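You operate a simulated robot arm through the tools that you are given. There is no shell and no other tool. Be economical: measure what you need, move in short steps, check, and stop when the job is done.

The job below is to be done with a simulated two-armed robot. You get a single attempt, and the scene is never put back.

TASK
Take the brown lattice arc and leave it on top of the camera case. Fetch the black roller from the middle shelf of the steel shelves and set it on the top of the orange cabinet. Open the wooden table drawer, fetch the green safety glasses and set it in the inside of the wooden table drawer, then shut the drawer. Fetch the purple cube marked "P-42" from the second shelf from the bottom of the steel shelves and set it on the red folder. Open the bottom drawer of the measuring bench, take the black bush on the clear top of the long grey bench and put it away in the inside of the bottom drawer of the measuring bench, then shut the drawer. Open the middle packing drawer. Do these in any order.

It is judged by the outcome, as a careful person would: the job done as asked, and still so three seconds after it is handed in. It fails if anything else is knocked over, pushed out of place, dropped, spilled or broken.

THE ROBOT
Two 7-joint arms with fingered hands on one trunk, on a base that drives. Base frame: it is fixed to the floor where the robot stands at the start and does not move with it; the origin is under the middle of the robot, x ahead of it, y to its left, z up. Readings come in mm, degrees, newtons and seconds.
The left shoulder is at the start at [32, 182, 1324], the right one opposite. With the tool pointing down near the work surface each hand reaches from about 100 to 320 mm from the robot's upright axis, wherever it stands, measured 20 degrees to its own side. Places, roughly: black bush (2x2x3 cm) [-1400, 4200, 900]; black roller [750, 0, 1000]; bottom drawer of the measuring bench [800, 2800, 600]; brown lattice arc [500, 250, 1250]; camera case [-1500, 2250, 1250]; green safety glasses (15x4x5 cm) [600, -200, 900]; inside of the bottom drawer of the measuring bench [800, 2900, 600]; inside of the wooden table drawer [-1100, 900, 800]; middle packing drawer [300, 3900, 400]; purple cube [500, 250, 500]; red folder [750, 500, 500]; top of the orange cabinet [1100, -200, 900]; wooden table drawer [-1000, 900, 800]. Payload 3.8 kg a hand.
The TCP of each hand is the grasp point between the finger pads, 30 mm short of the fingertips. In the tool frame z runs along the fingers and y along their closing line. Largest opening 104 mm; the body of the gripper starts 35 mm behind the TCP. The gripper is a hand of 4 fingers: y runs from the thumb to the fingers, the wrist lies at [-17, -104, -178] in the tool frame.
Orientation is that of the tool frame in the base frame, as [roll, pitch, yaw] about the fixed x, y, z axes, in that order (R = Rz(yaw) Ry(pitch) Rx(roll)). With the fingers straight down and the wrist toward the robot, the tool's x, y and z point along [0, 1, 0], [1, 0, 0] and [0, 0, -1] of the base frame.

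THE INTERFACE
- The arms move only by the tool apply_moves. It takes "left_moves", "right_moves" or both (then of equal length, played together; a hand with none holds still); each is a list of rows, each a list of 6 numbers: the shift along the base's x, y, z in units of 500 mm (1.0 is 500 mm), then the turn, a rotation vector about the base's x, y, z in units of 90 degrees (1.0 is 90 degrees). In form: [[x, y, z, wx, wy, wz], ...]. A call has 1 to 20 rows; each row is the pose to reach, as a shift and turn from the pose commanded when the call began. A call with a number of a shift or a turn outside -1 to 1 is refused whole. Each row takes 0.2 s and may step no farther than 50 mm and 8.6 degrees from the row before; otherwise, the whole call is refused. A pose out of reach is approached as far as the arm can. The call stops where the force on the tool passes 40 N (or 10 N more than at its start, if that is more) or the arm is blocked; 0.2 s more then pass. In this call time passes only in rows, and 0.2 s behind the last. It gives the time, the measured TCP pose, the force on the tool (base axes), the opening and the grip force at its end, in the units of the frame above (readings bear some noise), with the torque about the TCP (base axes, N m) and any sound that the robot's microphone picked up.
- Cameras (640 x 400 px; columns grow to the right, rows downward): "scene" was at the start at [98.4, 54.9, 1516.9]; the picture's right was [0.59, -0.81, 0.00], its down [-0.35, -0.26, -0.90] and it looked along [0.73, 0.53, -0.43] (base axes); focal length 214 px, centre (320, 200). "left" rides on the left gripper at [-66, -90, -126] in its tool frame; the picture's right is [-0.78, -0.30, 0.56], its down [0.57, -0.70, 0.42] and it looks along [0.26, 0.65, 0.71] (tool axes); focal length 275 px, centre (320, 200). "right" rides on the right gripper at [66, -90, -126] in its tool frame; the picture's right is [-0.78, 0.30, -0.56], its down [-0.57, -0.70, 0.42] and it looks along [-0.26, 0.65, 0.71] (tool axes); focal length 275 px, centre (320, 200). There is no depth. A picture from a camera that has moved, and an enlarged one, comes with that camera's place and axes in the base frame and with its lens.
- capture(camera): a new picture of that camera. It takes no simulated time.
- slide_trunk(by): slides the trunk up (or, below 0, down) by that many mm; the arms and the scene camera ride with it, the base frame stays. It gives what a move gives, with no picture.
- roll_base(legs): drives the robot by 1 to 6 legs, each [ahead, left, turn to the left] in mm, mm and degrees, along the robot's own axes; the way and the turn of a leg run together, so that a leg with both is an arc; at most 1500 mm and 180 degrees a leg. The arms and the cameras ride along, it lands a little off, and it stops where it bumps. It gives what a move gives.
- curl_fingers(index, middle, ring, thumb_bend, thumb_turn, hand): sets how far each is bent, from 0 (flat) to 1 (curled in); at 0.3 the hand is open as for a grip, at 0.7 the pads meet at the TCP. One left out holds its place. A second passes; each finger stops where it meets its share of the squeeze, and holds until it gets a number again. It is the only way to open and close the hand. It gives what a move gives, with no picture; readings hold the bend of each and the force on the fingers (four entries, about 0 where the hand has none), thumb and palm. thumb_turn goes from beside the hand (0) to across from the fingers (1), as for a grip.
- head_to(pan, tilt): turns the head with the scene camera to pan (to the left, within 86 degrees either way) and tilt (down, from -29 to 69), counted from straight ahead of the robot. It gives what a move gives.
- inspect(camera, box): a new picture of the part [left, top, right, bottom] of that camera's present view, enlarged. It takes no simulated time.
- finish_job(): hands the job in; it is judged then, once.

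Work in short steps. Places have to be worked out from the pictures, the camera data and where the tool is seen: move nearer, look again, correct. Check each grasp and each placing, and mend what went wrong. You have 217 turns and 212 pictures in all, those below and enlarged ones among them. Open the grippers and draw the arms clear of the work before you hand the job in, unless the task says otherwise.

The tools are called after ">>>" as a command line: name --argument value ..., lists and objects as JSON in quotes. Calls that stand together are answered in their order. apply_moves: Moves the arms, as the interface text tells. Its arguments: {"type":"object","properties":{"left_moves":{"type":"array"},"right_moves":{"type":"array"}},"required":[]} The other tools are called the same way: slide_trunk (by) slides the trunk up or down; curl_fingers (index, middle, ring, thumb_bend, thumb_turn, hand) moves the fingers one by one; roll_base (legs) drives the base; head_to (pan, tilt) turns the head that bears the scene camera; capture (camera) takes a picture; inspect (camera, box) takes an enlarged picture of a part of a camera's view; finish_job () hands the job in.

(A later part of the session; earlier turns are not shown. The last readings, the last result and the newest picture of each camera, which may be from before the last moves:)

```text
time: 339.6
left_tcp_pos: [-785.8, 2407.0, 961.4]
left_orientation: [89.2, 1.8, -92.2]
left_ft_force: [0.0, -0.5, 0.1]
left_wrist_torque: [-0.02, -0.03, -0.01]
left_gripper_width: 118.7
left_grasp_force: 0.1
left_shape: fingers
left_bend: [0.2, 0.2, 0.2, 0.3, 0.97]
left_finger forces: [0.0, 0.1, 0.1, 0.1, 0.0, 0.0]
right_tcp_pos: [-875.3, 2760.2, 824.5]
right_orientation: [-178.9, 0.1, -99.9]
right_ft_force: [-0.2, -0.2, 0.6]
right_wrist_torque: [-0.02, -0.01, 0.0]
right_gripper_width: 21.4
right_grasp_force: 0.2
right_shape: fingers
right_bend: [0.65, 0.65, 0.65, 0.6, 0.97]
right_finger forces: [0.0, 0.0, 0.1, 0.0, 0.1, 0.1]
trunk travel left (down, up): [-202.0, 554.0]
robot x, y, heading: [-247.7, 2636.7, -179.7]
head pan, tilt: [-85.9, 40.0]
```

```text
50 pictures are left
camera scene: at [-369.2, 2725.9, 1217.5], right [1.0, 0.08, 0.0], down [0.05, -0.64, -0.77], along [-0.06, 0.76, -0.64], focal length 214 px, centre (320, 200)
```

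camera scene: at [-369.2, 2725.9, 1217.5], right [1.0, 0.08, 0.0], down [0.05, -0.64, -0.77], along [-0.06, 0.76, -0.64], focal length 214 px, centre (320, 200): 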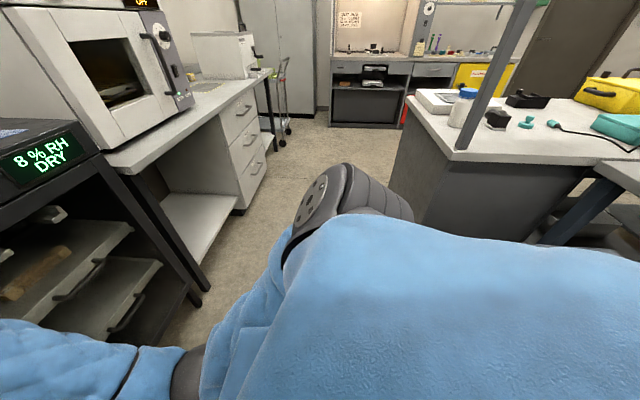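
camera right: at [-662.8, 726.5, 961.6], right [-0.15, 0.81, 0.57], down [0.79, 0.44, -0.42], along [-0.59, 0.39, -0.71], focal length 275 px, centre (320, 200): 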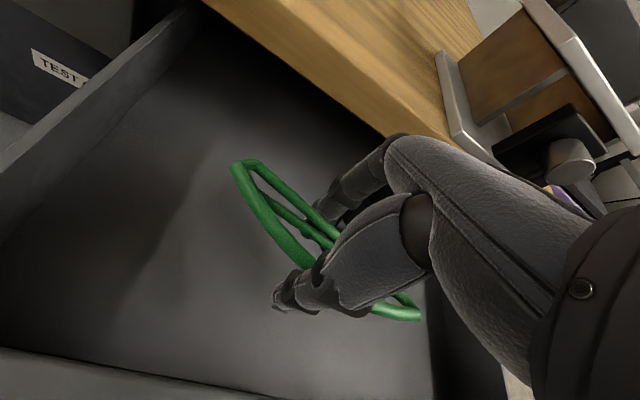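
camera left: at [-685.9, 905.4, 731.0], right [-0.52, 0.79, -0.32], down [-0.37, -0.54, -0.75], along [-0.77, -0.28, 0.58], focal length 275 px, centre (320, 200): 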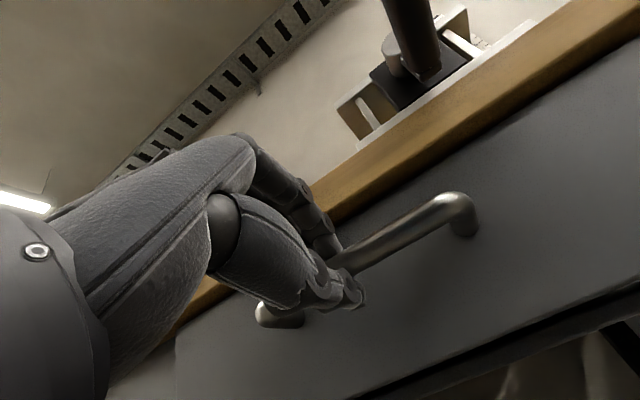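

I'll instead turn to face +y and drive forward along the aisle (between the bench and the desk). First move clear of the cart.

>>> roll_base --legs '[[100, 260, 0], [0, 0, -90]]'

>>> head_to --pan 0 --tilt 25

>>> capture --camera "scene"

```text
time: 345.4
left_tcp_pos: [-573.6, 2927.5, 962.3]
left_orientation: [89.2, 1.9, 177.3]
left_ft_force: [-0.4, 0.3, 0.2]
left_wrist_torque: [0.0, 0.01, 0.0]
left_gripper_width: 118.5
left_grasp_force: 0.1
left_shape: fingers
left_bend: [0.2, 0.2, 0.2, 0.3, 0.97]
left_finger forces: [0.0, 0.1, 0.0, 0.1, 0.1, 0.0]
right_tcp_pos: [-217.3, 3013.6, 824.9]
right_orientation: [-178.8, 0.0, 169.6]
right_ft_force: [0.2, 0.7, -0.1]
right_wrist_torque: [0.02, -0.01, 0.03]
right_gripper_width: 21.1
right_grasp_force: 0.3
right_shape: fingers
right_bend: [0.65, 0.65, 0.65, 0.6, 0.97]
right_finger forces: [0.1, 0.0, 0.0, 0.0, 0.0, 0.0]
trunk travel left (down, up): [-202.0, 554.0]
robot x, y, heading: [-342.5, 2387.5, 89.8]
head pan, tilt: [-85.9, 40.0]
```

```text
time: 347.0
left_tcp_pos: [-572.2, 2928.3, 963.7]
left_orientation: [89.2, 1.9, 177.2]
left_ft_force: [-0.2, -0.3, -0.4]
left_wrist_torque: [0.01, 0.04, 0.0]
left_gripper_width: 118.6
left_grasp_force: 0.1
left_shape: fingers
left_bend: [0.2, 0.2, 0.2, 0.3, 0.97]
left_finger forces: [0.0, 0.0, 0.1, 0.0, 0.1, 0.1]
right_tcp_pos: [-218.6, 3013.6, 824.2]
right_orientation: [-178.8, 0.1, 169.7]
right_ft_force: [-0.7, 0.2, 0.3]
right_wrist_torque: [0.01, 0.01, 0.0]
right_gripper_width: 21.1
right_grasp_force: 0.0
right_shape: fingers
right_bend: [0.65, 0.65, 0.65, 0.6, 0.97]
right_finger forces: [0.0, 0.0, 0.0, 0.1, 0.0, 0.1]
trunk travel left (down, up): [-202.0, 554.0]
robot x, y, heading: [-341.2, 2388.9, 90.0]
head pan, tilt: [0.0, 25.0]
```

```text
49 pictures are left
camera scene: at [-343.5, 2594.1, 1240.7], right [1.0, 0.0, 0.0], down [0.0, -0.42, -0.91], along [0.0, 0.91, -0.42], focal length 214 px, centre (320, 200)
```

scene: 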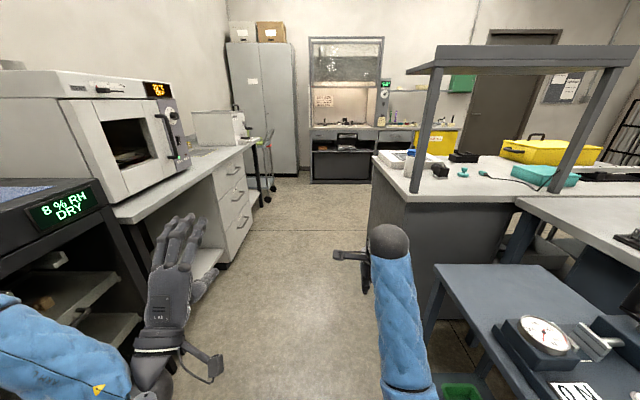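

Clear aisle ahead. Shift left 110 and drive 900 ahead, then look at the bench top on the left.

>>> roll_base --legs '[[0, 105, 0], [900, 0, 0]]'

>>> head_to --pan 45 --tilt 25

>>> capture --camera "scene"

```text
time: 352.5
left_tcp_pos: [-669.7, 3837.7, 961.8]
left_orientation: [89.2, 1.9, 176.7]
left_ft_force: [0.3, -0.2, 0.2]
left_wrist_torque: [-0.02, 0.02, -0.01]
left_gripper_width: 118.7
left_grasp_force: 0.0
left_shape: fingers
left_bend: [0.2, 0.2, 0.2, 0.3, 0.97]
left_finger forces: [0.0, 0.0, 0.0, 0.1, 0.1, 0.0]
right_tcp_pos: [-313.6, 3919.5, 825.1]
right_orientation: [-178.8, 0.1, 169.1]
right_ft_force: [0.6, -0.4, 0.0]
right_wrist_torque: [0.04, -0.04, 0.01]
right_gripper_width: 20.9
right_grasp_force: 0.0
right_shape: fingers
right_bend: [0.65, 0.65, 0.65, 0.6, 0.97]
right_finger forces: [0.1, 0.1, 0.0, 0.0, 0.0, 0.1]
trunk travel left (down, up): [-202.0, 554.0]
robot x, y, heading: [-445.5, 3289.9, 89.4]
head pan, tilt: [0.0, 25.0]
```

```text
time: 353.6
left_tcp_pos: [-668.8, 3836.5, 961.9]
left_orientation: [89.2, 1.8, 176.9]
left_ft_force: [-0.2, 0.6, 0.2]
left_wrist_torque: [0.0, -0.01, 0.03]
left_gripper_width: 118.4
left_grasp_force: 0.0
left_shape: fingers
left_bend: [0.2, 0.2, 0.2, 0.3, 0.97]
left_finger forces: [0.1, 0.0, 0.1, 0.1, 0.0, 0.0]
right_tcp_pos: [-314.1, 3919.3, 824.5]
right_orientation: [-178.8, 0.1, 168.9]
right_ft_force: [0.1, -0.1, -0.1]
right_wrist_torque: [0.02, 0.0, 0.02]
right_gripper_width: 21.2
right_grasp_force: 0.0
right_shape: fingers
right_bend: [0.65, 0.65, 0.65, 0.6, 0.97]
right_finger forces: [0.0, 0.1, 0.0, 0.0, 0.0, 0.1]
trunk travel left (down, up): [-202.0, 554.0]
robot x, y, heading: [-446.0, 3293.0, 89.2]
head pan, tilt: [45.0, 25.0]
```

```text
48 pictures are left
camera scene: at [-507.8, 3475.3, 1240.7], right [0.71, 0.7, 0.0], down [0.3, -0.3, -0.91], along [-0.63, 0.65, -0.42], focal length 214 px, centre (320, 200)
```

scene: 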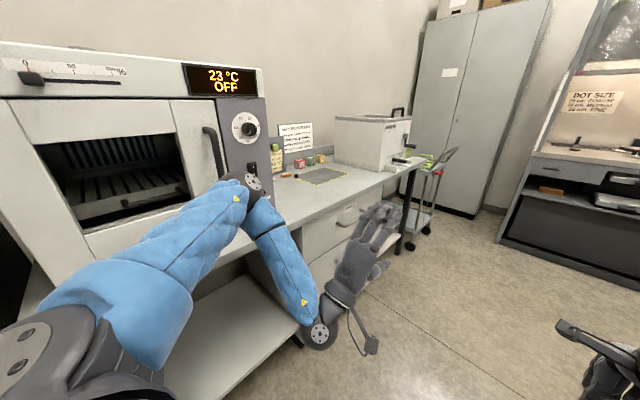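

>>> inspect --camera "scene" --box '[250, 100, 450, 225]'

```text
3.20 times, centred on (350, 162) of scene
camera zoom: at [-507.8, 3475.3, 1240.7], right [0.71, 0.7, 0.0], down [0.3, -0.3, -0.91], along [-0.63, 0.65, -0.42], focal length 686 px, centre (224, 320)
```

zoom: 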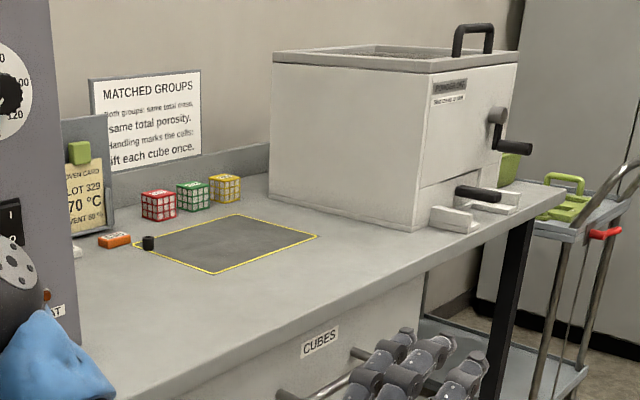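

Black bush at ≈[−1290,4110,900], beside the yellow-outlined mat. I drive to y≈3960, raise the trunk, fold the left arm up (fingers down again) and raise the right hand before turning to the bench.

>>> roll_base --legs '[[650, 0, 0]]'

>>> slide_trunk --by 120

>>> apply_moves --left_moves '[[-0.02, -0.03, 0.06, -0.09, 0, 0], [-0.04, -0.06, 0.12, -0.18, 0, 0], [-0.07, -0.09, 0.18, -0.27, 0, 0], [-0.1, -0.13, 0.24, -0.36, 0, 0], [-0.13, -0.17, 0.3, -0.45, 0, 0], [-0.17, -0.21, 0.35, -0.54, 0, 0], [-0.21, -0.26, 0.4, -0.63, 0, 0], [-0.25, -0.31, 0.44, -0.72, 0, 0], [-0.29, -0.36, 0.46, -0.81, 0, 0], [-0.33, -0.4, 0.46, -0.9, 0, 0], [-0.36, -0.43, 0.46, -0.99, 0, 0]]' --right_moves '[[0, 0, 0.01, 0, 0, 0], [0, 0, 0.02, 0, 0, 0], [0, 0, 0.04, 0, 0, 0], [0, 0, 0.06, 0, 0, 0], [0, 0, 0.08, 0, 0, 0], [0, 0, 0.1, 0, 0, 0], [0, 0, 0.12, 0, 0, 0], [0, 0, 0.14, 0, 0, 0], [0, 0, 0.16, 0, 0, 0], [0, 0, 0.16, 0, 0, 0], [0, 0, 0.16, 0, 0, 0]]'

>>> capture --camera "scene"

```text
time: 357.3
left_tcp_pos: [-650.5, 4500.6, 961.7]
left_orientation: [89.2, 1.9, 176.0]
left_ft_force: [-0.7, -0.2, 0.1]
left_wrist_torque: [0.03, 0.03, 0.03]
left_gripper_width: 118.3
left_grasp_force: 0.1
left_shape: fingers
left_bend: [0.2, 0.2, 0.2, 0.3, 0.97]
left_finger forces: [0.1, 0.0, 0.0, 0.0, 0.0, 0.0]
right_tcp_pos: [-294.1, 4578.0, 823.8]
right_orientation: [-178.7, 0.0, 168.4]
right_ft_force: [0.0, 0.2, 0.5]
right_wrist_torque: [0.02, 0.03, -0.02]
right_gripper_width: 21.5
right_grasp_force: 0.0
right_shape: fingers
right_bend: [0.65, 0.65, 0.65, 0.6, 0.97]
right_finger forces: [0.1, 0.0, 0.0, 0.0, 0.0, 0.0]
trunk travel left (down, up): [-202.0, 554.0]
robot x, y, heading: [-433.8, 3953.2, 88.7]
head pan, tilt: [45.0, 25.0]
```

```text
time: 358.8
left_tcp_pos: [-651.4, 4475.1, 1123.7]
left_orientation: [84.5, 1.5, 175.8]
left_ft_force: [0.2, 1.0, -0.1]
left_wrist_torque: [0.04, 0.01, -0.02]
left_gripper_width: 118.4
left_grasp_force: 0.0
left_shape: fingers
left_bend: [0.2, 0.2, 0.2, 0.3, 0.97]
left_finger forces: [0.0, 0.1, 0.0, 0.0, 0.0, 0.0]
right_tcp_pos: [-294.3, 4579.1, 942.7]
right_orientation: [-178.6, 0.0, 168.3]
right_ft_force: [0.0, 0.2, -0.2]
right_wrist_torque: [0.02, -0.01, 0.01]
right_gripper_width: 21.2
right_grasp_force: 0.0
right_shape: fingers
right_bend: [0.65, 0.65, 0.65, 0.6, 0.97]
right_finger forces: [0.1, 0.1, 0.0, 0.1, 0.1, 0.0]
trunk travel left (down, up): [-322.0, 434.0]
robot x, y, heading: [-428.4, 3952.4, 88.8]
head pan, tilt: [45.0, 25.0]
```

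```text
time: 361.2
left_tcp_pos: [-831.4, 4259.8, 1354.9]
left_orientation: [173.8, 4.4, -178.7]
left_ft_force: [-0.4, -0.7, 0.6]
left_wrist_torque: [0.01, 0.0, 0.0]
left_gripper_width: 118.6
left_grasp_force: 0.0
left_shape: fingers
left_bend: [0.2, 0.2, 0.2, 0.3, 0.97]
left_finger forces: [0.0, 0.1, 0.1, 0.0, 0.0, 0.0]
left hand out of reach, approached as far as the arm can: row 2, 3, 4, 5, 6
right_tcp_pos: [-294.8, 4577.6, 1025.4]
right_orientation: [-178.8, -0.1, 168.3]
right_ft_force: [0.0, 0.6, -0.4]
right_wrist_torque: [0.01, 0.02, 0.02]
right_gripper_width: 21.2
right_grasp_force: 0.2
right_shape: fingers
right_bend: [0.65, 0.65, 0.65, 0.6, 0.97]
right_finger forces: [0.0, 0.0, 0.0, 0.0, 0.0, 0.0]
trunk travel left (down, up): [-322.0, 434.0]
robot x, y, heading: [-434.1, 3951.5, 88.7]
head pan, tilt: [45.0, 25.0]
```

```text
46 pictures are left
camera scene: at [-495.5, 4083.7, 1363.8], right [0.72, 0.69, 0.0], down [0.29, -0.31, -0.91], along [-0.63, 0.66, -0.42], focal length 214 px, centre (320, 200)
```

scene: 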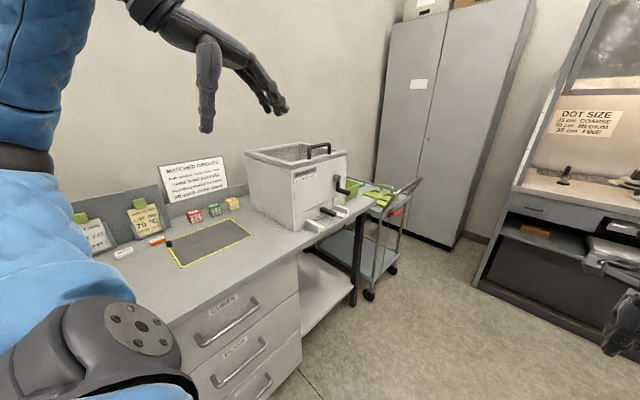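

Bush at ≈[−1354,4163], bench top ≈865. Turn left to face the bench.

>>> roll_base --legs '[[0, 0, 91.3], [0, -60, 0], [130, 0, 0]]'

>>> curl_fingers --hand "right" --index 0.45 --middle 0.45 --ring 0.45 --thumb_bend 0.45

>>> capture --camera "right"

>>> head_to --pan 0 --tilt 35

>>> capture --camera "scene"

```text
time: 366.9
left_tcp_pos: [-857.6, 3600.9, 1353.5]
left_orientation: [173.9, 4.3, -86.4]
left_ft_force: [0.0, 0.1, 0.0]
left_wrist_torque: [-0.01, -0.03, -0.01]
left_gripper_width: 118.7
left_grasp_force: 0.0
left_shape: fingers
left_bend: [0.2, 0.2, 0.2, 0.3, 0.97]
left_finger forces: [0.1, 0.1, 0.0, 0.1, 0.0, 0.1]
right_tcp_pos: [-1194.4, 4124.0, 1023.4]
right_orientation: [-178.7, -0.1, -99.6]
right_ft_force: [0.4, 0.3, -0.5]
right_wrist_torque: [-0.01, -0.03, 0.02]
right_gripper_width: 21.1
right_grasp_force: 0.1
right_shape: fingers
right_bend: [0.65, 0.65, 0.65, 0.6, 0.97]
right_finger forces: [0.0, 0.0, 0.1, 0.0, 0.0, 0.1]
trunk travel left (down, up): [-322.0, 434.0]
robot x, y, heading: [-562.4, 4009.7, -179.2]
head pan, tilt: [45.0, 25.0]
```

```text
time: 367.9
left_tcp_pos: [-856.0, 3599.4, 1353.6]
left_orientation: [173.8, 4.3, -86.3]
left_ft_force: [-0.5, 0.4, -0.8]
left_wrist_torque: [0.04, -0.02, 0.01]
left_gripper_width: 118.8
left_grasp_force: 0.1
left_shape: fingers
left_bend: [0.2, 0.2, 0.2, 0.3, 0.97]
left_finger forces: [0.0, 0.0, 0.0, 0.0, 0.1, 0.0]
right_tcp_pos: [-1192.7, 4124.1, 1025.2]
right_orientation: [-178.8, 0.0, -99.5]
right_ft_force: [0.1, -0.3, -0.9]
right_wrist_torque: [0.03, -0.03, 0.01]
right_gripper_width: 66.1
right_grasp_force: 0.1
right_shape: fingers
right_bend: [0.45, 0.45, 0.45, 0.45, 0.97]
right_finger forces: [0.0, 0.0, 0.1, 0.0, 0.0, 0.1]
trunk travel left (down, up): [-322.0, 434.0]
robot x, y, heading: [-563.0, 4009.7, -179.0]
head pan, tilt: [45.0, 25.0]
```

```text
45 pictures are left
camera right: at [-1117.2, 4044.0, 1151.2], right [-0.18, 0.82, 0.55], down [0.79, 0.45, -0.41], along [-0.58, 0.37, -0.73], focal length 275 px, centre (320, 200)
```

right: 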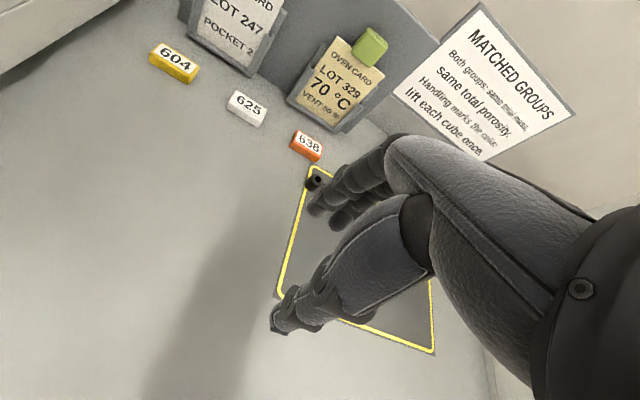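

```text
time: 369.1
left_tcp_pos: [-855.4, 3599.2, 1354.3]
left_orientation: [173.7, 4.3, -86.5]
left_ft_force: [-0.6, 0.1, 0.2]
left_wrist_torque: [-0.01, 0.01, 0.04]
left_gripper_width: 118.5
left_grasp_force: 0.0
left_shape: fingers
left_bend: [0.2, 0.2, 0.2, 0.3, 0.97]
left_finger forces: [0.1, 0.1, 0.1, 0.0, 0.0, 0.1]
right_tcp_pos: [-1193.2, 4124.1, 1024.5]
right_orientation: [-178.8, 0.0, -99.5]
right_ft_force: [1.0, -0.1, -0.1]
right_wrist_torque: [-0.02, 0.0, -0.01]
right_gripper_width: 66.1
right_grasp_force: 0.1
right_shape: fingers
right_bend: [0.45, 0.45, 0.45, 0.45, 0.97]
right_finger forces: [0.0, 0.0, 0.1, 0.0, 0.0, 0.0]
trunk travel left (down, up): [-322.0, 434.0]
robot x, y, heading: [-560.5, 4010.4, -179.2]
head pan, tilt: [0.0, 35.0]
```

```text
44 pictures are left
camera scene: at [-715.9, 4008.2, 1348.0], right [-0.02, 1.0, 0.0], down [0.57, 0.01, -0.82], along [-0.82, -0.01, -0.57], focal length 214 px, centre (320, 200)
```

scene: 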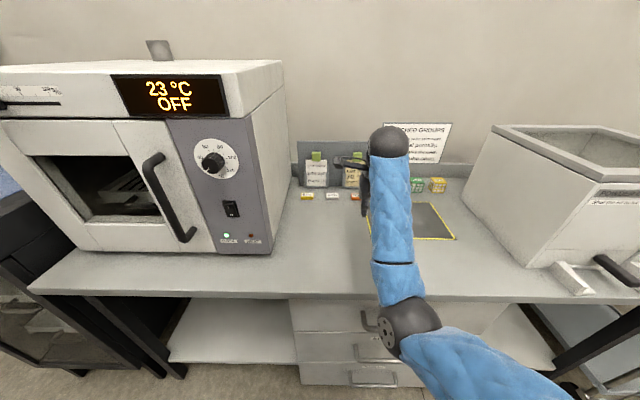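

Bush ≈[−1346,4163]; an orange block sits just behind it, so I use a narrower opening. Move over it to z≈950.

>>> curl_fingers --hand "right" --index 0.53 --middle 0.53 --ring 0.53 --thumb_bend 0.5

>>> roll_base --legs '[[70, 0, 0]]'

>>> apply_moves --right_moves '[[-0.06, 0.03, -0.03, 0, 0, 0], [-0.12, 0.06, -0.08, 0, 0, 0], [-0.166, 0.08, -0.14, 0, 0, 0]]'

>>> capture --camera "right"

```text
time: 370.1
left_tcp_pos: [-855.2, 3599.0, 1353.2]
left_orientation: [173.7, 4.2, -86.3]
left_ft_force: [0.1, -0.2, -0.4]
left_wrist_torque: [-0.02, 0.0, 0.03]
left_gripper_width: 118.7
left_grasp_force: 0.1
left_shape: fingers
left_bend: [0.2, 0.2, 0.2, 0.3, 0.97]
left_finger forces: [0.1, 0.0, 0.1, 0.0, 0.0, 0.0]
right_tcp_pos: [-1194.2, 4124.8, 1024.5]
right_orientation: [-178.8, 0.0, -99.5]
right_ft_force: [-0.5, -0.1, 0.0]
right_wrist_torque: [0.02, 0.01, 0.0]
right_gripper_width: 50.4
right_grasp_force: 0.0
right_shape: fingers
right_bend: [0.53, 0.53, 0.53, 0.5, 0.97]
right_finger forces: [0.1, 0.0, 0.1, 0.0, 0.0, 0.1]
trunk travel left (down, up): [-322.0, 434.0]
robot x, y, heading: [-562.2, 4009.2, -179.1]
head pan, tilt: [0.0, 35.0]
```

```text
time: 371.1
left_tcp_pos: [-927.6, 3598.3, 1353.6]
left_orientation: [173.8, 4.3, -86.4]
left_ft_force: [-0.9, -0.8, -0.4]
left_wrist_torque: [0.01, -0.02, -0.02]
left_gripper_width: 118.7
left_grasp_force: 0.0
left_shape: fingers
left_bend: [0.2, 0.2, 0.2, 0.3, 0.97]
left_finger forces: [0.1, 0.0, 0.0, 0.1, 0.0, 0.1]
right_tcp_pos: [-1264.2, 4122.2, 1023.6]
right_orientation: [-178.7, 0.1, -99.4]
right_ft_force: [-0.1, -0.4, -0.8]
right_wrist_torque: [-0.01, -0.03, -0.01]
right_gripper_width: 50.3
right_grasp_force: 0.1
right_shape: fingers
right_bend: [0.53, 0.53, 0.53, 0.5, 0.97]
right_finger forces: [0.0, 0.0, 0.0, 0.0, 0.0, 0.0]
trunk travel left (down, up): [-322.0, 434.0]
robot x, y, heading: [-632.0, 4009.6, -178.9]
head pan, tilt: [0.0, 35.0]
```

```text
time: 371.9
left_tcp_pos: [-925.5, 3598.8, 1353.9]
left_orientation: [173.8, 4.3, -86.3]
left_ft_force: [0.2, -0.2, 0.1]
left_wrist_torque: [0.0, -0.04, -0.02]
left_gripper_width: 118.6
left_grasp_force: 0.1
left_shape: fingers
left_bend: [0.2, 0.2, 0.2, 0.3, 0.97]
left_finger forces: [0.0, 0.1, 0.0, 0.0, 0.0, 0.0]
right_tcp_pos: [-1347.1, 4164.0, 954.4]
right_orientation: [-178.9, 0.0, -99.5]
right_ft_force: [-0.4, 0.8, 0.0]
right_wrist_torque: [0.01, -0.01, 0.02]
right_gripper_width: 50.3
right_grasp_force: 0.1
right_shape: fingers
right_bend: [0.53, 0.53, 0.53, 0.5, 0.97]
right_finger forces: [0.0, 0.1, 0.1, 0.0, 0.1, 0.0]
trunk travel left (down, up): [-322.0, 434.0]
robot x, y, heading: [-634.6, 4009.0, -179.2]
head pan, tilt: [0.0, 35.0]
```

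```text
43 pictures are left
camera right: at [-1271.3, 4084.0, 1081.3], right [-0.18, 0.82, 0.55], down [0.79, 0.45, -0.41], along [-0.58, 0.37, -0.73], focal length 275 px, centre (320, 200)
```

right: 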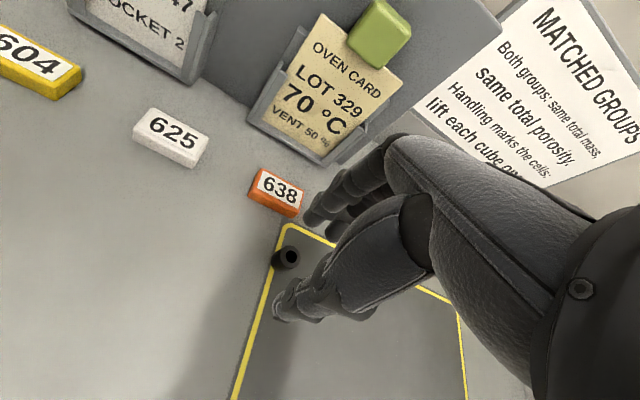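

Correct by (−9,−4) mm, narrow the fingers slightly, and descend to ≈900.

>>> curl_fingers --hand "right" --index 0.57 --middle 0.57 --ring 0.57 --thumb_bend 0.49

>>> apply_moves --right_moves '[[-0.018, -0.008, -0.02, 0, 0, 0], [-0.018, -0.008, -0.06, 0, 0, 0], [-0.018, -0.008, -0.1, 0, 0, 0]]'

>>> capture --camera "right"

```text
time: 372.9
left_tcp_pos: [-925.0, 3599.1, 1355.3]
left_orientation: [173.8, 4.3, -86.4]
left_ft_force: [-0.7, -0.3, 0.2]
left_wrist_torque: [0.0, -0.03, 0.0]
left_gripper_width: 118.5
left_grasp_force: 0.1
left_shape: fingers
left_bend: [0.2, 0.2, 0.2, 0.3, 0.97]
left_finger forces: [0.1, 0.1, 0.0, 0.1, 0.0, 0.1]
right_tcp_pos: [-1346.5, 4162.6, 955.5]
right_orientation: [-178.8, 0.0, -99.5]
right_ft_force: [0.8, 0.4, 0.3]
right_wrist_torque: [0.02, -0.01, -0.05]
right_gripper_width: 47.0
right_grasp_force: 0.1
right_shape: fingers
right_bend: [0.56, 0.56, 0.56, 0.49, 0.97]
right_finger forces: [0.1, 0.1, 0.0, 0.0, 0.0, 0.1]
trunk travel left (down, up): [-322.0, 434.0]
robot x, y, heading: [-635.1, 4010.3, -178.9]
head pan, tilt: [0.0, 35.0]
```

```text
time: 373.7
left_tcp_pos: [-925.3, 3598.3, 1354.5]
left_orientation: [173.8, 4.3, -86.5]
left_ft_force: [-0.1, 0.7, 0.2]
left_wrist_torque: [-0.01, 0.0, 0.02]
left_gripper_width: 118.5
left_grasp_force: 0.0
left_shape: fingers
left_bend: [0.2, 0.2, 0.2, 0.3, 0.97]
left_finger forces: [0.0, 0.1, 0.0, 0.1, 0.0, 0.1]
right_tcp_pos: [-1355.5, 4159.9, 905.1]
right_orientation: [-178.9, 0.0, -99.4]
right_ft_force: [0.5, 0.1, -0.3]
right_wrist_torque: [0.02, 0.03, -0.04]
right_gripper_width: 47.3
right_grasp_force: 0.0
right_shape: fingers
right_bend: [0.56, 0.56, 0.56, 0.49, 0.97]
right_finger forces: [0.0, 0.1, 0.1, 0.0, 0.0, 0.0]
trunk travel left (down, up): [-322.0, 434.0]
robot x, y, heading: [-631.6, 4009.6, -178.9]
head pan, tilt: [0.0, 35.0]
```

```text
42 pictures are left
camera right: at [-1279.2, 4079.3, 1031.7], right [-0.18, 0.82, 0.55], down [0.79, 0.45, -0.41], along [-0.58, 0.37, -0.73], focal length 275 px, centre (320, 200)
```

right: 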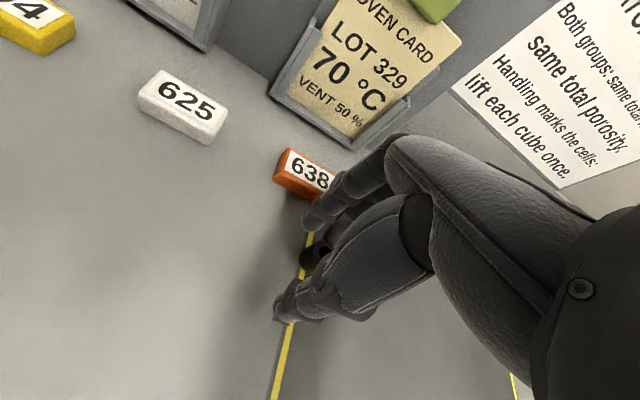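

Bush lies between thumb and fingers. Lower 5 mm and close.

>>> apply_moves --right_moves '[[0, 0, -0.01, 0, 0, 0]]'

>>> curl_fingers --hand "right" --index 0.7 --middle 0.72 --ring 0.7 --thumb_bend 0.68

>>> capture --camera "right"

```text
time: 374.1
left_tcp_pos: [-925.5, 3597.1, 1354.6]
left_orientation: [173.8, 4.3, -86.4]
left_ft_force: [-0.3, 0.1, 0.2]
left_wrist_torque: [0.01, -0.03, -0.02]
left_gripper_width: 118.5
left_grasp_force: 0.0
left_shape: fingers
left_bend: [0.2, 0.2, 0.2, 0.3, 0.97]
left_finger forces: [0.0, 0.1, 0.0, 0.0, 0.1, 0.1]
right_tcp_pos: [-1354.5, 4159.2, 900.1]
right_orientation: [-178.9, 0.0, -99.4]
right_ft_force: [0.0, 0.2, -0.6]
right_wrist_torque: [-0.01, 0.02, 0.04]
right_gripper_width: 47.1
right_grasp_force: 0.1
right_shape: fingers
right_bend: [0.56, 0.56, 0.56, 0.49, 0.97]
right_finger forces: [0.0, 0.0, 0.0, 0.1, 0.0, 0.0]
trunk travel left (down, up): [-322.0, 434.0]
robot x, y, heading: [-628.1, 4006.9, -179.2]
head pan, tilt: [0.0, 35.0]
```

```text
time: 375.1
left_tcp_pos: [-924.3, 3598.3, 1353.5]
left_orientation: [173.9, 4.3, -86.4]
left_ft_force: [0.4, -0.4, 0.5]
left_wrist_torque: [0.01, 0.02, 0.02]
left_gripper_width: 118.6
left_grasp_force: 0.0
left_shape: fingers
left_bend: [0.2, 0.2, 0.2, 0.3, 0.97]
left_finger forces: [0.1, 0.0, 0.0, 0.0, 0.0, 0.1]
right_tcp_pos: [-1354.7, 4159.7, 898.6]
right_orientation: [-178.9, 0.0, -99.5]
right_ft_force: [-0.3, 0.3, -0.1]
right_wrist_torque: [0.03, 0.0, 0.0]
right_gripper_width: 10.4
right_grasp_force: 3.5
right_shape: fingers
right_bend: [0.7, 0.71, 0.7, 0.65, 0.96]
right_finger forces: [0.0, 3.6, 0.0, 0.0, 3.3, 0.1]
trunk travel left (down, up): [-322.0, 434.0]
robot x, y, heading: [-630.4, 4010.2, -178.9]
head pan, tilt: [0.0, 35.0]
```

```text
41 pictures are left
camera right: at [-1279.2, 4079.7, 1026.5], right [-0.18, 0.82, 0.55], down [0.79, 0.45, -0.41], along [-0.58, 0.37, -0.73], focal length 275 px, centre (320, 200)
```

right: 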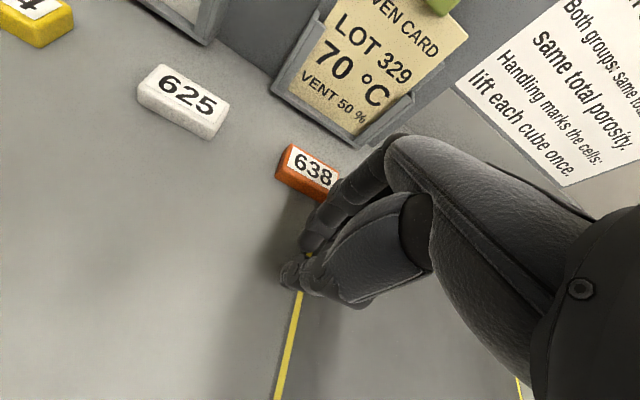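

The middle finger and thumb hold the bush; tighten and lift.

>>> curl_fingers --hand "right" --middle 0.82 --thumb_bend 0.72

>>> apply_moves --right_moves '[[0, 0, 0.04, 0, 0, 0], [0, 0, 0.12, 0, 0, 0], [0, 0, 0.2, 0, 0, 0], [0.05, -0.02, 0.26, 0, 0, 0]]'

>>> capture --camera "right"

```text
time: 376.1
left_tcp_pos: [-925.3, 3598.2, 1353.7]
left_orientation: [173.8, 4.3, -86.3]
left_ft_force: [0.1, 0.3, -0.4]
left_wrist_torque: [-0.01, 0.01, -0.01]
left_gripper_width: 118.8
left_grasp_force: 0.1
left_shape: fingers
left_bend: [0.2, 0.2, 0.2, 0.3, 0.97]
left_finger forces: [0.0, 0.0, 0.0, 0.0, 0.0, 0.0]
right_tcp_pos: [-1354.0, 4159.1, 898.8]
right_orientation: [-178.8, 0.0, -99.5]
right_ft_force: [-0.4, -0.7, 0.6]
right_wrist_torque: [-0.02, 0.03, -0.02]
right_gripper_width: 0.2
right_grasp_force: 0.1
right_shape: fingers
right_bend: [0.7, 0.82, 0.7, 0.72, 0.97]
right_finger forces: [0.1, 0.0, 0.1, 0.1, 0.0, 0.1]
trunk travel left (down, up): [-322.0, 434.0]
robot x, y, heading: [-633.5, 4010.9, -179.0]
head pan, tilt: [0.0, 35.0]
```

```text
time: 377.1
left_tcp_pos: [-923.8, 3597.4, 1354.3]
left_orientation: [173.7, 4.3, -86.4]
left_ft_force: [0.3, -0.4, -0.1]
left_wrist_torque: [0.01, -0.03, 0.01]
left_gripper_width: 118.5
left_grasp_force: 0.1
left_shape: fingers
left_bend: [0.2, 0.2, 0.2, 0.3, 0.97]
left_finger forces: [0.0, 0.1, 0.1, 0.0, 0.0, 0.1]
right_tcp_pos: [-1328.5, 4150.0, 1029.2]
right_orientation: [-178.8, 0.1, -99.4]
right_ft_force: [1.9, -0.3, 0.4]
right_wrist_torque: [0.0, 0.01, 0.0]
right_gripper_width: 0.0
right_grasp_force: 0.0
right_shape: fingers
right_bend: [0.7, 0.82, 0.7, 0.72, 0.97]
right_finger forces: [0.0, 0.0, 0.0, 0.1, 0.1, 0.0]
trunk travel left (down, up): [-322.0, 434.0]
robot x, y, heading: [-634.3, 4007.1, -179.1]
head pan, tilt: [0.0, 35.0]
```

```text
40 pictures are left
camera right: at [-1252.6, 4070.0, 1156.1], right [-0.18, 0.82, 0.55], down [0.79, 0.45, -0.41], along [-0.58, 0.37, -0.73], focal length 275 px, centre (320, 200)
```

right: 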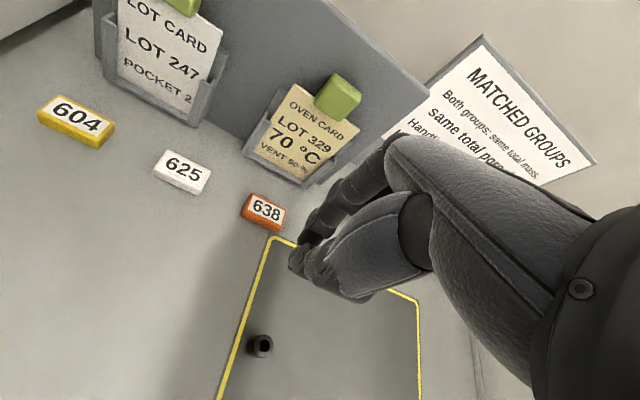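

The bush popped out from the fingertips but still stands upright, now at ≈[−1283,4179] on the mat area. Reopen, reposition over it.

>>> curl_fingers --hand "right" --index 0.48 --middle 0.48 --ring 0.48 --thumb_bend 0.48

>>> apply_moves --right_moves '[[0.045, 0.037, -0.02, 0, 0, 0], [0.09, 0.07, -0.07, 0, 0, 0], [0.09, 0.07, -0.148, 0, 0, 0]]'

>>> capture --camera "right"

```text
time: 378.1
left_tcp_pos: [-924.8, 3597.8, 1354.1]
left_orientation: [173.8, 4.3, -86.3]
left_ft_force: [0.1, 0.6, -0.3]
left_wrist_torque: [-0.01, 0.02, 0.02]
left_gripper_width: 118.5
left_grasp_force: 0.1
left_shape: fingers
left_bend: [0.2, 0.2, 0.2, 0.3, 0.97]
left_finger forces: [0.1, 0.0, 0.1, 0.0, 0.1, 0.0]
right_tcp_pos: [-1330.1, 4151.1, 1028.0]
right_orientation: [-178.8, 0.1, -99.5]
right_ft_force: [0.3, 0.4, -0.3]
right_wrist_torque: [0.01, 0.0, 0.02]
right_gripper_width: 58.3
right_grasp_force: 0.1
right_shape: fingers
right_bend: [0.48, 0.48, 0.48, 0.48, 0.97]
right_finger forces: [0.1, 0.1, 0.1, 0.0, 0.1, 0.1]
trunk travel left (down, up): [-322.0, 434.0]
robot x, y, heading: [-632.7, 4007.3, -178.9]
head pan, tilt: [0.0, 35.0]
```

```text
time: 378.9
left_tcp_pos: [-925.4, 3597.8, 1354.5]
left_orientation: [173.9, 4.3, -86.4]
left_ft_force: [-0.3, 0.1, 0.1]
left_wrist_torque: [0.03, 0.01, 0.02]
left_gripper_width: 118.8
left_grasp_force: 0.1
left_shape: fingers
left_bend: [0.2, 0.2, 0.2, 0.3, 0.97]
left_finger forces: [0.0, 0.0, 0.0, 0.1, 0.1, 0.0]
right_tcp_pos: [-1284.8, 4185.7, 956.0]
right_orientation: [-178.9, 0.0, -99.4]
right_ft_force: [-0.6, -0.7, -0.2]
right_wrist_torque: [-0.03, 0.0, 0.04]
right_gripper_width: 58.7
right_grasp_force: 0.1
right_shape: fingers
right_bend: [0.48, 0.48, 0.48, 0.48, 0.97]
right_finger forces: [0.1, 0.0, 0.0, 0.0, 0.1, 0.1]
trunk travel left (down, up): [-322.0, 434.0]
robot x, y, heading: [-628.9, 4009.8, -179.3]
head pan, tilt: [0.0, 35.0]
```

```text
39 pictures are left
camera right: at [-1209.2, 4104.5, 1083.1], right [-0.18, 0.82, 0.55], down [0.79, 0.45, -0.41], along [-0.58, 0.37, -0.73], focal length 275 px, centre (320, 200)
```

right: 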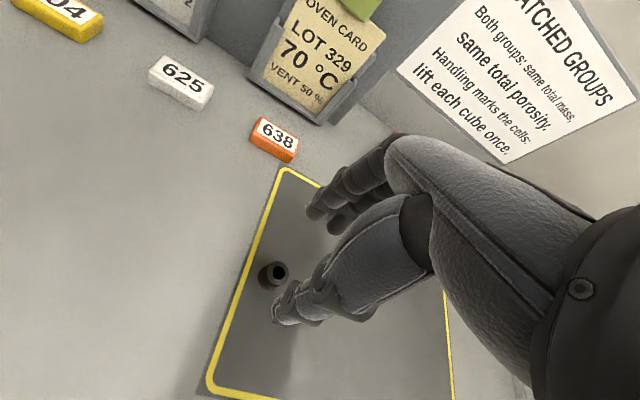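

Nearly centred; shift 4 mm more in y (to put the bush opposite the thumb) and descend to ≈893.

>>> apply_moves --right_moves '[[0, 0.008, -0.05, 0, 0, 0], [0, 0.008, -0.1, 0, 0, 0], [0, 0.008, -0.126, 0, 0, 0]]'

>>> curl_fingers --hand "right" --index 0.62 --middle 0.62 --ring 0.62 --thumb_bend 0.6

>>> inspect --camera "right" --box '[220, 170, 420, 320]'

```text
time: 379.7
left_tcp_pos: [-923.9, 3598.0, 1354.8]
left_orientation: [173.7, 4.3, -86.4]
left_ft_force: [-0.3, 0.5, 0.5]
left_wrist_torque: [0.0, 0.0, -0.02]
left_gripper_width: 118.6
left_grasp_force: 0.0
left_shape: fingers
left_bend: [0.2, 0.2, 0.2, 0.3, 0.97]
left_finger forces: [0.0, 0.0, 0.0, 0.0, 0.0, 0.0]
right_tcp_pos: [-1285.4, 4190.1, 894.4]
right_orientation: [-179.2, 0.0, -99.5]
right_ft_force: [0.6, 1.6, 8.9]
right_wrist_torque: [0.13, 0.28, -0.03]
right_gripper_width: 58.5
right_grasp_force: 3.8
right_shape: fingers
right_bend: [0.48, 0.48, 0.48, 0.48, 0.97]
right_finger forces: [0.0, 8.0, 0.0, 0.0, 0.1, 0.0]
trunk travel left (down, up): [-322.0, 434.0]
robot x, y, heading: [-638.7, 4009.2, -179.1]
head pan, tilt: [0.0, 35.0]
```

```text
time: 380.7
left_tcp_pos: [-924.6, 3597.6, 1353.2]
left_orientation: [173.7, 4.3, -86.3]
left_ft_force: [0.5, -0.2, 0.0]
left_wrist_torque: [0.01, 0.0, 0.0]
left_gripper_width: 118.9
left_grasp_force: 0.1
left_shape: fingers
left_bend: [0.2, 0.2, 0.2, 0.3, 0.97]
left_finger forces: [0.0, 0.0, 0.1, 0.1, 0.0, 0.0]
right_tcp_pos: [-1284.9, 4189.4, 892.7]
right_orientation: [-179.0, 0.1, -99.5]
right_ft_force: [-3.1, 0.1, 11.1]
right_wrist_torque: [-0.02, 0.32, -0.03]
right_gripper_width: 26.7
right_grasp_force: 5.2
right_shape: fingers
right_bend: [0.61, 0.61, 0.62, 0.6, 0.97]
right_finger forces: [8.3, 3.2, 0.1, 0.0, 0.0, 0.0]
trunk travel left (down, up): [-322.0, 434.0]
robot x, y, heading: [-633.7, 4008.1, -179.1]
head pan, tilt: [0.0, 35.0]
```

```text
2.67 times, centred on (320, 245) of right
camera zoom: at [-1208.8, 4108.4, 1020.3], right [-0.17, 0.82, 0.55], down [0.79, 0.45, -0.41], along [-0.58, 0.37, -0.73], focal length 734 px, centre (320, 80)
```

zoom: 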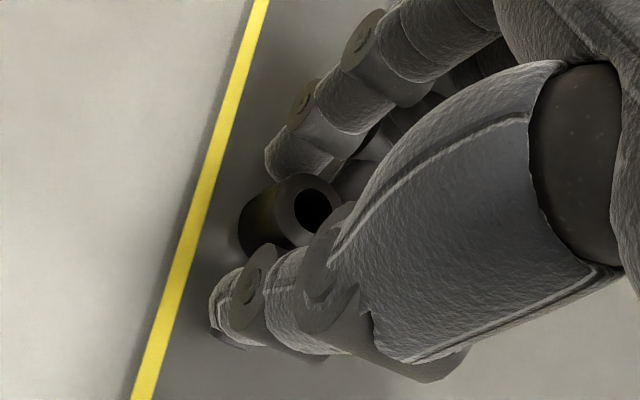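

Bush is between thumb and index/middle. Raise 2 mm and close firmly.

>>> apply_moves --right_moves '[[0, 0, 0.004, 0, 0, 0]]'

>>> curl_fingers --hand "right" --index 0.72 --middle 0.72 --ring 0.66 --thumb_bend 0.68

>>> inspect --camera "right" --box '[220, 170, 420, 320]'

```text
time: 381.1
left_tcp_pos: [-924.6, 3597.3, 1355.2]
left_orientation: [173.7, 4.2, -86.3]
left_ft_force: [-0.2, 0.3, -0.3]
left_wrist_torque: [0.01, 0.02, -0.01]
left_gripper_width: 118.8
left_grasp_force: 0.0
left_shape: fingers
left_bend: [0.2, 0.2, 0.2, 0.3, 0.97]
left_finger forces: [0.0, 0.1, 0.0, 0.0, 0.0, 0.0]
right_tcp_pos: [-1284.3, 4188.0, 894.1]
right_orientation: [-178.7, 0.1, -99.6]
right_ft_force: [-3.2, 0.9, 5.7]
right_wrist_torque: [0.0, 0.19, -0.02]
right_gripper_width: 27.5
right_grasp_force: 3.6
right_shape: fingers
right_bend: [0.61, 0.62, 0.62, 0.6, 0.97]
right_finger forces: [4.4, 1.6, 0.0, 0.0, 0.0, 0.0]
trunk travel left (down, up): [-322.0, 434.0]
robot x, y, heading: [-633.0, 4009.8, -179.0]
head pan, tilt: [0.0, 35.0]
```

```text
time: 382.1
left_tcp_pos: [-927.0, 3598.8, 1354.8]
left_orientation: [173.8, 4.3, -86.3]
left_ft_force: [-0.3, 0.2, -0.3]
left_wrist_torque: [-0.02, -0.01, 0.0]
left_gripper_width: 118.5
left_grasp_force: 0.1
left_shape: fingers
left_bend: [0.2, 0.2, 0.2, 0.3, 0.97]
left_finger forces: [0.0, 0.0, 0.0, 0.0, 0.1, 0.1]
right_tcp_pos: [-1284.0, 4187.1, 894.8]
right_orientation: [-178.8, 0.0, -99.6]
right_ft_force: [0.2, -0.2, 0.5]
right_wrist_torque: [0.01, -0.01, 0.0]
right_gripper_width: 15.4
right_grasp_force: 6.0
right_shape: fingers
right_bend: [0.71, 0.72, 0.66, 0.63, 0.97]
right_finger forces: [5.0, 1.3, 0.0, 0.0, 5.6, 0.0]
trunk travel left (down, up): [-322.0, 434.0]
robot x, y, heading: [-635.1, 4008.6, -179.0]
head pan, tilt: [0.0, 35.0]
```

```text
2.67 times, centred on (320, 245) of right
camera zoom: at [-1209.4, 4108.2, 1021.3], right [-0.18, 0.82, 0.55], down [0.79, 0.45, -0.41], along [-0.58, 0.37, -0.73], focal length 734 px, centre (320, 80)
```

zoom: 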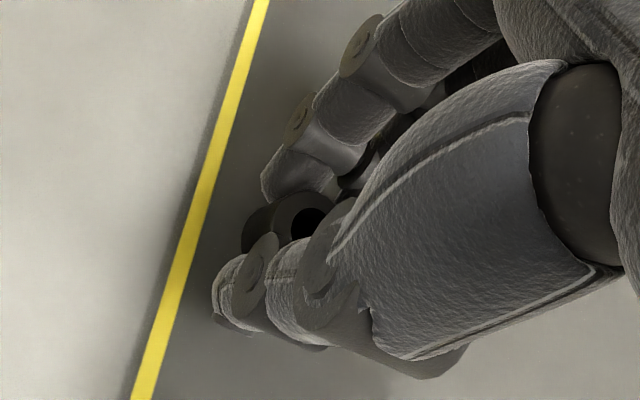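

A three-point grip (6 N). Lift and check.

>>> apply_moves --right_moves '[[0, 0, 0.03, 0, 0, 0], [0, 0, 0.08, 0, 0, 0], [0, 0, 0.15, 0, 0, 0], [0, 0, 0.22, 0, 0, 0], [0, 0, 0.28, 0, 0, 0]]'

>>> capture --camera "right"

```text
time: 383.3
left_tcp_pos: [-925.4, 3597.5, 1354.3]
left_orientation: [173.7, 4.2, -86.3]
left_ft_force: [-0.6, 0.5, 0.7]
left_wrist_torque: [0.02, 0.02, 0.02]
left_gripper_width: 118.5
left_grasp_force: 0.1
left_shape: fingers
left_bend: [0.2, 0.2, 0.2, 0.3, 0.97]
left_finger forces: [0.1, 0.0, 0.1, 0.0, 0.0, 0.0]
right_tcp_pos: [-1284.1, 4187.7, 1034.2]
right_orientation: [-178.8, 0.0, -99.5]
right_ft_force: [0.0, 0.3, 0.5]
right_wrist_torque: [-0.01, 0.01, 0.02]
right_gripper_width: 15.2
right_grasp_force: 6.2
right_shape: fingers
right_bend: [0.71, 0.72, 0.66, 0.63, 0.97]
right_finger forces: [5.2, 1.5, 0.0, 0.0, 5.6, 0.1]
trunk travel left (down, up): [-322.0, 434.0]
robot x, y, heading: [-633.3, 4007.8, -179.1]
head pan, tilt: [0.0, 35.0]
```

```text
36 pictures are left
camera right: at [-1208.7, 4107.7, 1161.2], right [-0.18, 0.82, 0.55], down [0.79, 0.45, -0.41], along [-0.58, 0.37, -0.73], focal length 275 px, centre (320, 200)
```

right: 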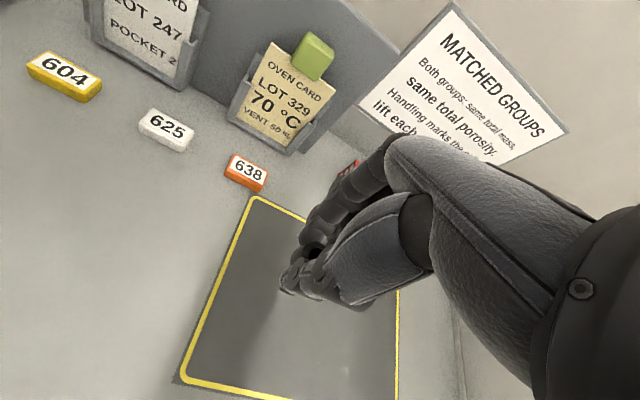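

Bush held. Return: back off, turn right, reverse down the aisle, then strafe to face the measuring bench.

>>> roll_base --legs '[[-200, 0, 0], [0, 0, -90.9], [-1130, 0, 0], [-1130, 0, 0], [0, -1000, 0], [0, -330, 0]]'

>>> head_to --pan 0 --tilt 30

>>> capture --camera "scene"

```text
time: 406.0
left_tcp_pos: [566.7, 2101.9, 1355.0]
left_orientation: [173.8, 4.1, -175.8]
left_ft_force: [0.1, 0.3, 0.1]
left_wrist_torque: [-0.01, 0.02, 0.03]
left_gripper_width: 118.8
left_grasp_force: 0.1
left_shape: fingers
left_bend: [0.2, 0.2, 0.2, 0.3, 0.97]
left_finger forces: [0.0, 0.0, 0.0, 0.0, 0.0, 0.0]
right_tcp_pos: [1150.7, 2465.9, 1035.2]
right_orientation: [-178.7, 0.0, 171.0]
right_ft_force: [-0.3, 0.2, -0.8]
right_wrist_torque: [0.01, 0.03, -0.01]
right_gripper_width: 15.3
right_grasp_force: 6.0
right_shape: fingers
right_bend: [0.71, 0.72, 0.66, 0.63, 0.97]
right_finger forces: [4.6, 1.5, 0.1, 0.1, 4.9, 0.1]
trunk travel left (down, up): [-322.0, 434.0]
robot x, y, heading: [977.9, 1812.4, 91.4]
head pan, tilt: [0.0, 35.0]
```

```text
time: 406.7
left_tcp_pos: [564.0, 2102.0, 1354.9]
left_orientation: [173.8, 4.3, -175.8]
left_ft_force: [-0.1, 0.0, -0.1]
left_wrist_torque: [-0.02, 0.01, -0.01]
left_gripper_width: 118.8
left_grasp_force: 0.1
left_shape: fingers
left_bend: [0.2, 0.2, 0.2, 0.3, 0.97]
left_finger forces: [0.0, 0.0, 0.0, 0.0, 0.0, 0.1]
right_tcp_pos: [1149.8, 2465.9, 1034.3]
right_orientation: [-178.7, 0.0, 171.2]
right_ft_force: [-0.8, 0.0, -0.2]
right_wrist_torque: [0.0, 0.02, -0.02]
right_gripper_width: 15.1
right_grasp_force: 5.7
right_shape: fingers
right_bend: [0.71, 0.72, 0.66, 0.63, 0.97]
right_finger forces: [4.6, 1.5, 0.0, 0.1, 4.9, 0.1]
trunk travel left (down, up): [-322.0, 434.0]
robot x, y, heading: [978.0, 1812.7, 91.5]
head pan, tilt: [0.0, 30.0]
```

```text
35 pictures are left
camera scene: at [972.6, 1968.0, 1355.7], right [1.0, 0.03, 0.0], down [0.01, -0.5, -0.87], along [-0.02, 0.87, -0.5], focal length 214 px, centre (320, 200)
```

scene: 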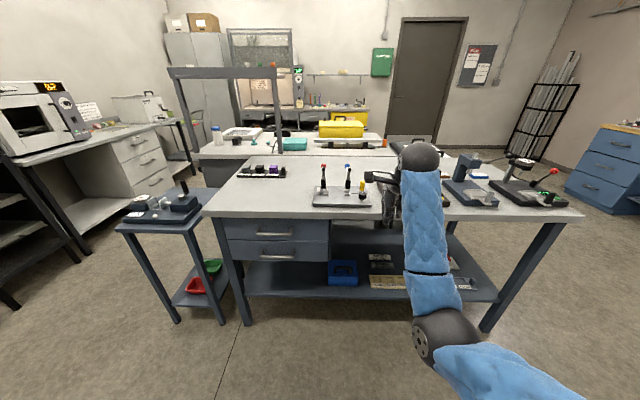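

Bench drawers in view; bottom handle ≈[750,2720,610]. Lower the trunk and bring the left hand down in front with ~45° tilt.

>>> slide_trunk --by -300

>>> curl_fingers --hand "left" --index 0.35 --middle 0.35 --ring 0.35 --thumb_bend 0.35

>>> apply_moves --left_moves '[[0.0, 0.06, -0.04, 0.03, 0, 0], [0.02, 0.12, -0.08, 0.06, 0, 0], [0.04, 0.18, -0.12, 0.1, 0, 0], [0.06, 0.24, -0.17, 0.14, 0, 0], [0.09, 0.3, -0.22, 0.18, 0, 0], [0.12, 0.35, -0.28, 0.22, 0, 0], [0.16, 0.39, -0.34, 0.26, 0, 0], [0.2, 0.42, -0.41, 0.3, 0, 0], [0.24, 0.44, -0.48, 0.34, 0, 0], [0.28, 0.45, -0.56, 0.38, 0, 0], [0.32, 0.46, -0.64, 0.41, 0, 0], [0.35, 0.46, -0.72, 0.43, 0, 0], [0.366, 0.46, -0.79, 0.43, 0, 0]]'

>>> capture --camera "scene"

```text
time: 409.7
left_tcp_pos: [563.8, 2101.6, 1054.9]
left_orientation: [173.7, 4.3, -175.7]
left_ft_force: [-0.2, -0.6, 0.2]
left_wrist_torque: [0.04, 0.0, -0.01]
left_gripper_width: 118.5
left_grasp_force: 0.0
left_shape: fingers
left_bend: [0.2, 0.2, 0.2, 0.3, 0.97]
left_finger forces: [0.0, 0.0, 0.0, 0.0, 0.1, 0.0]
right_tcp_pos: [1150.3, 2478.1, 702.5]
right_orientation: [-175.2, 0.7, 171.1]
right_ft_force: [-1.0, -0.1, 0.8]
right_wrist_torque: [0.02, 0.0, 0.04]
right_gripper_width: 14.8
right_grasp_force: 5.2
right_shape: fingers
right_bend: [0.71, 0.72, 0.66, 0.63, 0.97]
right_finger forces: [4.6, 1.4, 0.0, 0.0, 4.9, 0.0]
trunk travel left (down, up): [-22.0, 734.0]
robot x, y, heading: [980.5, 1811.9, 91.6]
head pan, tilt: [0.0, 30.0]
```

```text
time: 410.7
left_tcp_pos: [563.6, 2100.7, 1054.0]
left_orientation: [173.8, 4.3, -175.8]
left_ft_force: [-0.6, 0.0, 0.1]
left_wrist_torque: [0.01, 0.02, -0.02]
left_gripper_width: 92.8
left_grasp_force: 0.0
left_shape: fingers
left_bend: [0.35, 0.35, 0.35, 0.35, 0.97]
left_finger forces: [0.1, 0.0, 0.0, 0.0, 0.0, 0.1]
right_tcp_pos: [1150.0, 2479.1, 701.4]
right_orientation: [-175.2, 0.8, 171.1]
right_ft_force: [-0.2, 0.2, -0.3]
right_wrist_torque: [-0.02, 0.0, 0.0]
right_gripper_width: 15.0
right_grasp_force: 5.5
right_shape: fingers
right_bend: [0.71, 0.72, 0.66, 0.63, 0.97]
right_finger forces: [4.6, 1.4, 0.0, 0.0, 4.8, 0.0]
trunk travel left (down, up): [-22.0, 734.0]
robot x, y, heading: [977.9, 1810.7, 91.7]
head pan, tilt: [0.0, 30.0]
```

```text
time: 413.5
left_tcp_pos: [745.3, 2356.4, 626.4]
left_orientation: [134.8, 6.0, -179.5]
left_ft_force: [-0.1, 0.3, -0.8]
left_wrist_torque: [0.0, -0.05, -0.02]
left_gripper_width: 92.8
left_grasp_force: 0.1
left_shape: fingers
left_bend: [0.35, 0.35, 0.35, 0.35, 0.97]
left_finger forces: [0.1, 0.0, 0.1, 0.0, 0.0, 0.0]
left hand out of reach, approached as far as the arm can: row 6, 7, 8, 9, 10, 11, 12, 13
right_tcp_pos: [1149.9, 2477.9, 701.9]
right_orientation: [-175.1, 0.8, 171.0]
right_ft_force: [-0.5, 0.2, -0.4]
right_wrist_torque: [0.0, -0.03, 0.01]
right_gripper_width: 15.0
right_grasp_force: 5.9
right_shape: fingers
right_bend: [0.71, 0.72, 0.66, 0.63, 0.97]
right_finger forces: [4.5, 1.4, 0.0, 0.1, 4.8, 0.1]
trunk travel left (down, up): [-22.0, 734.0]
robot x, y, heading: [974.7, 1814.7, 91.3]
head pan, tilt: [0.0, 30.0]
```

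```text
34 pictures are left
camera scene: at [968.9, 2128.0, 1041.8], right [1.0, 0.03, 0.0], down [0.01, -0.5, -0.87], along [-0.02, 0.87, -0.5], focal length 214 px, centre (320, 200)
```

scene: 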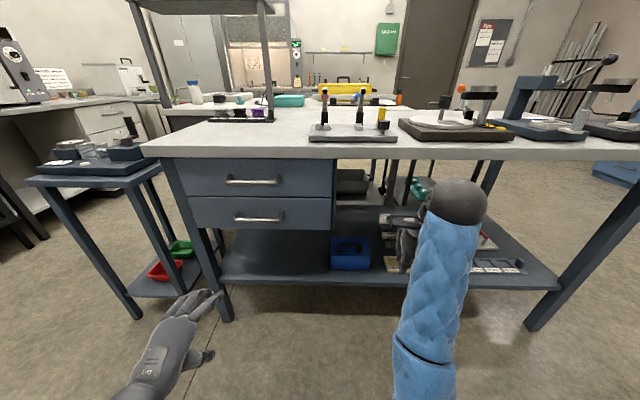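

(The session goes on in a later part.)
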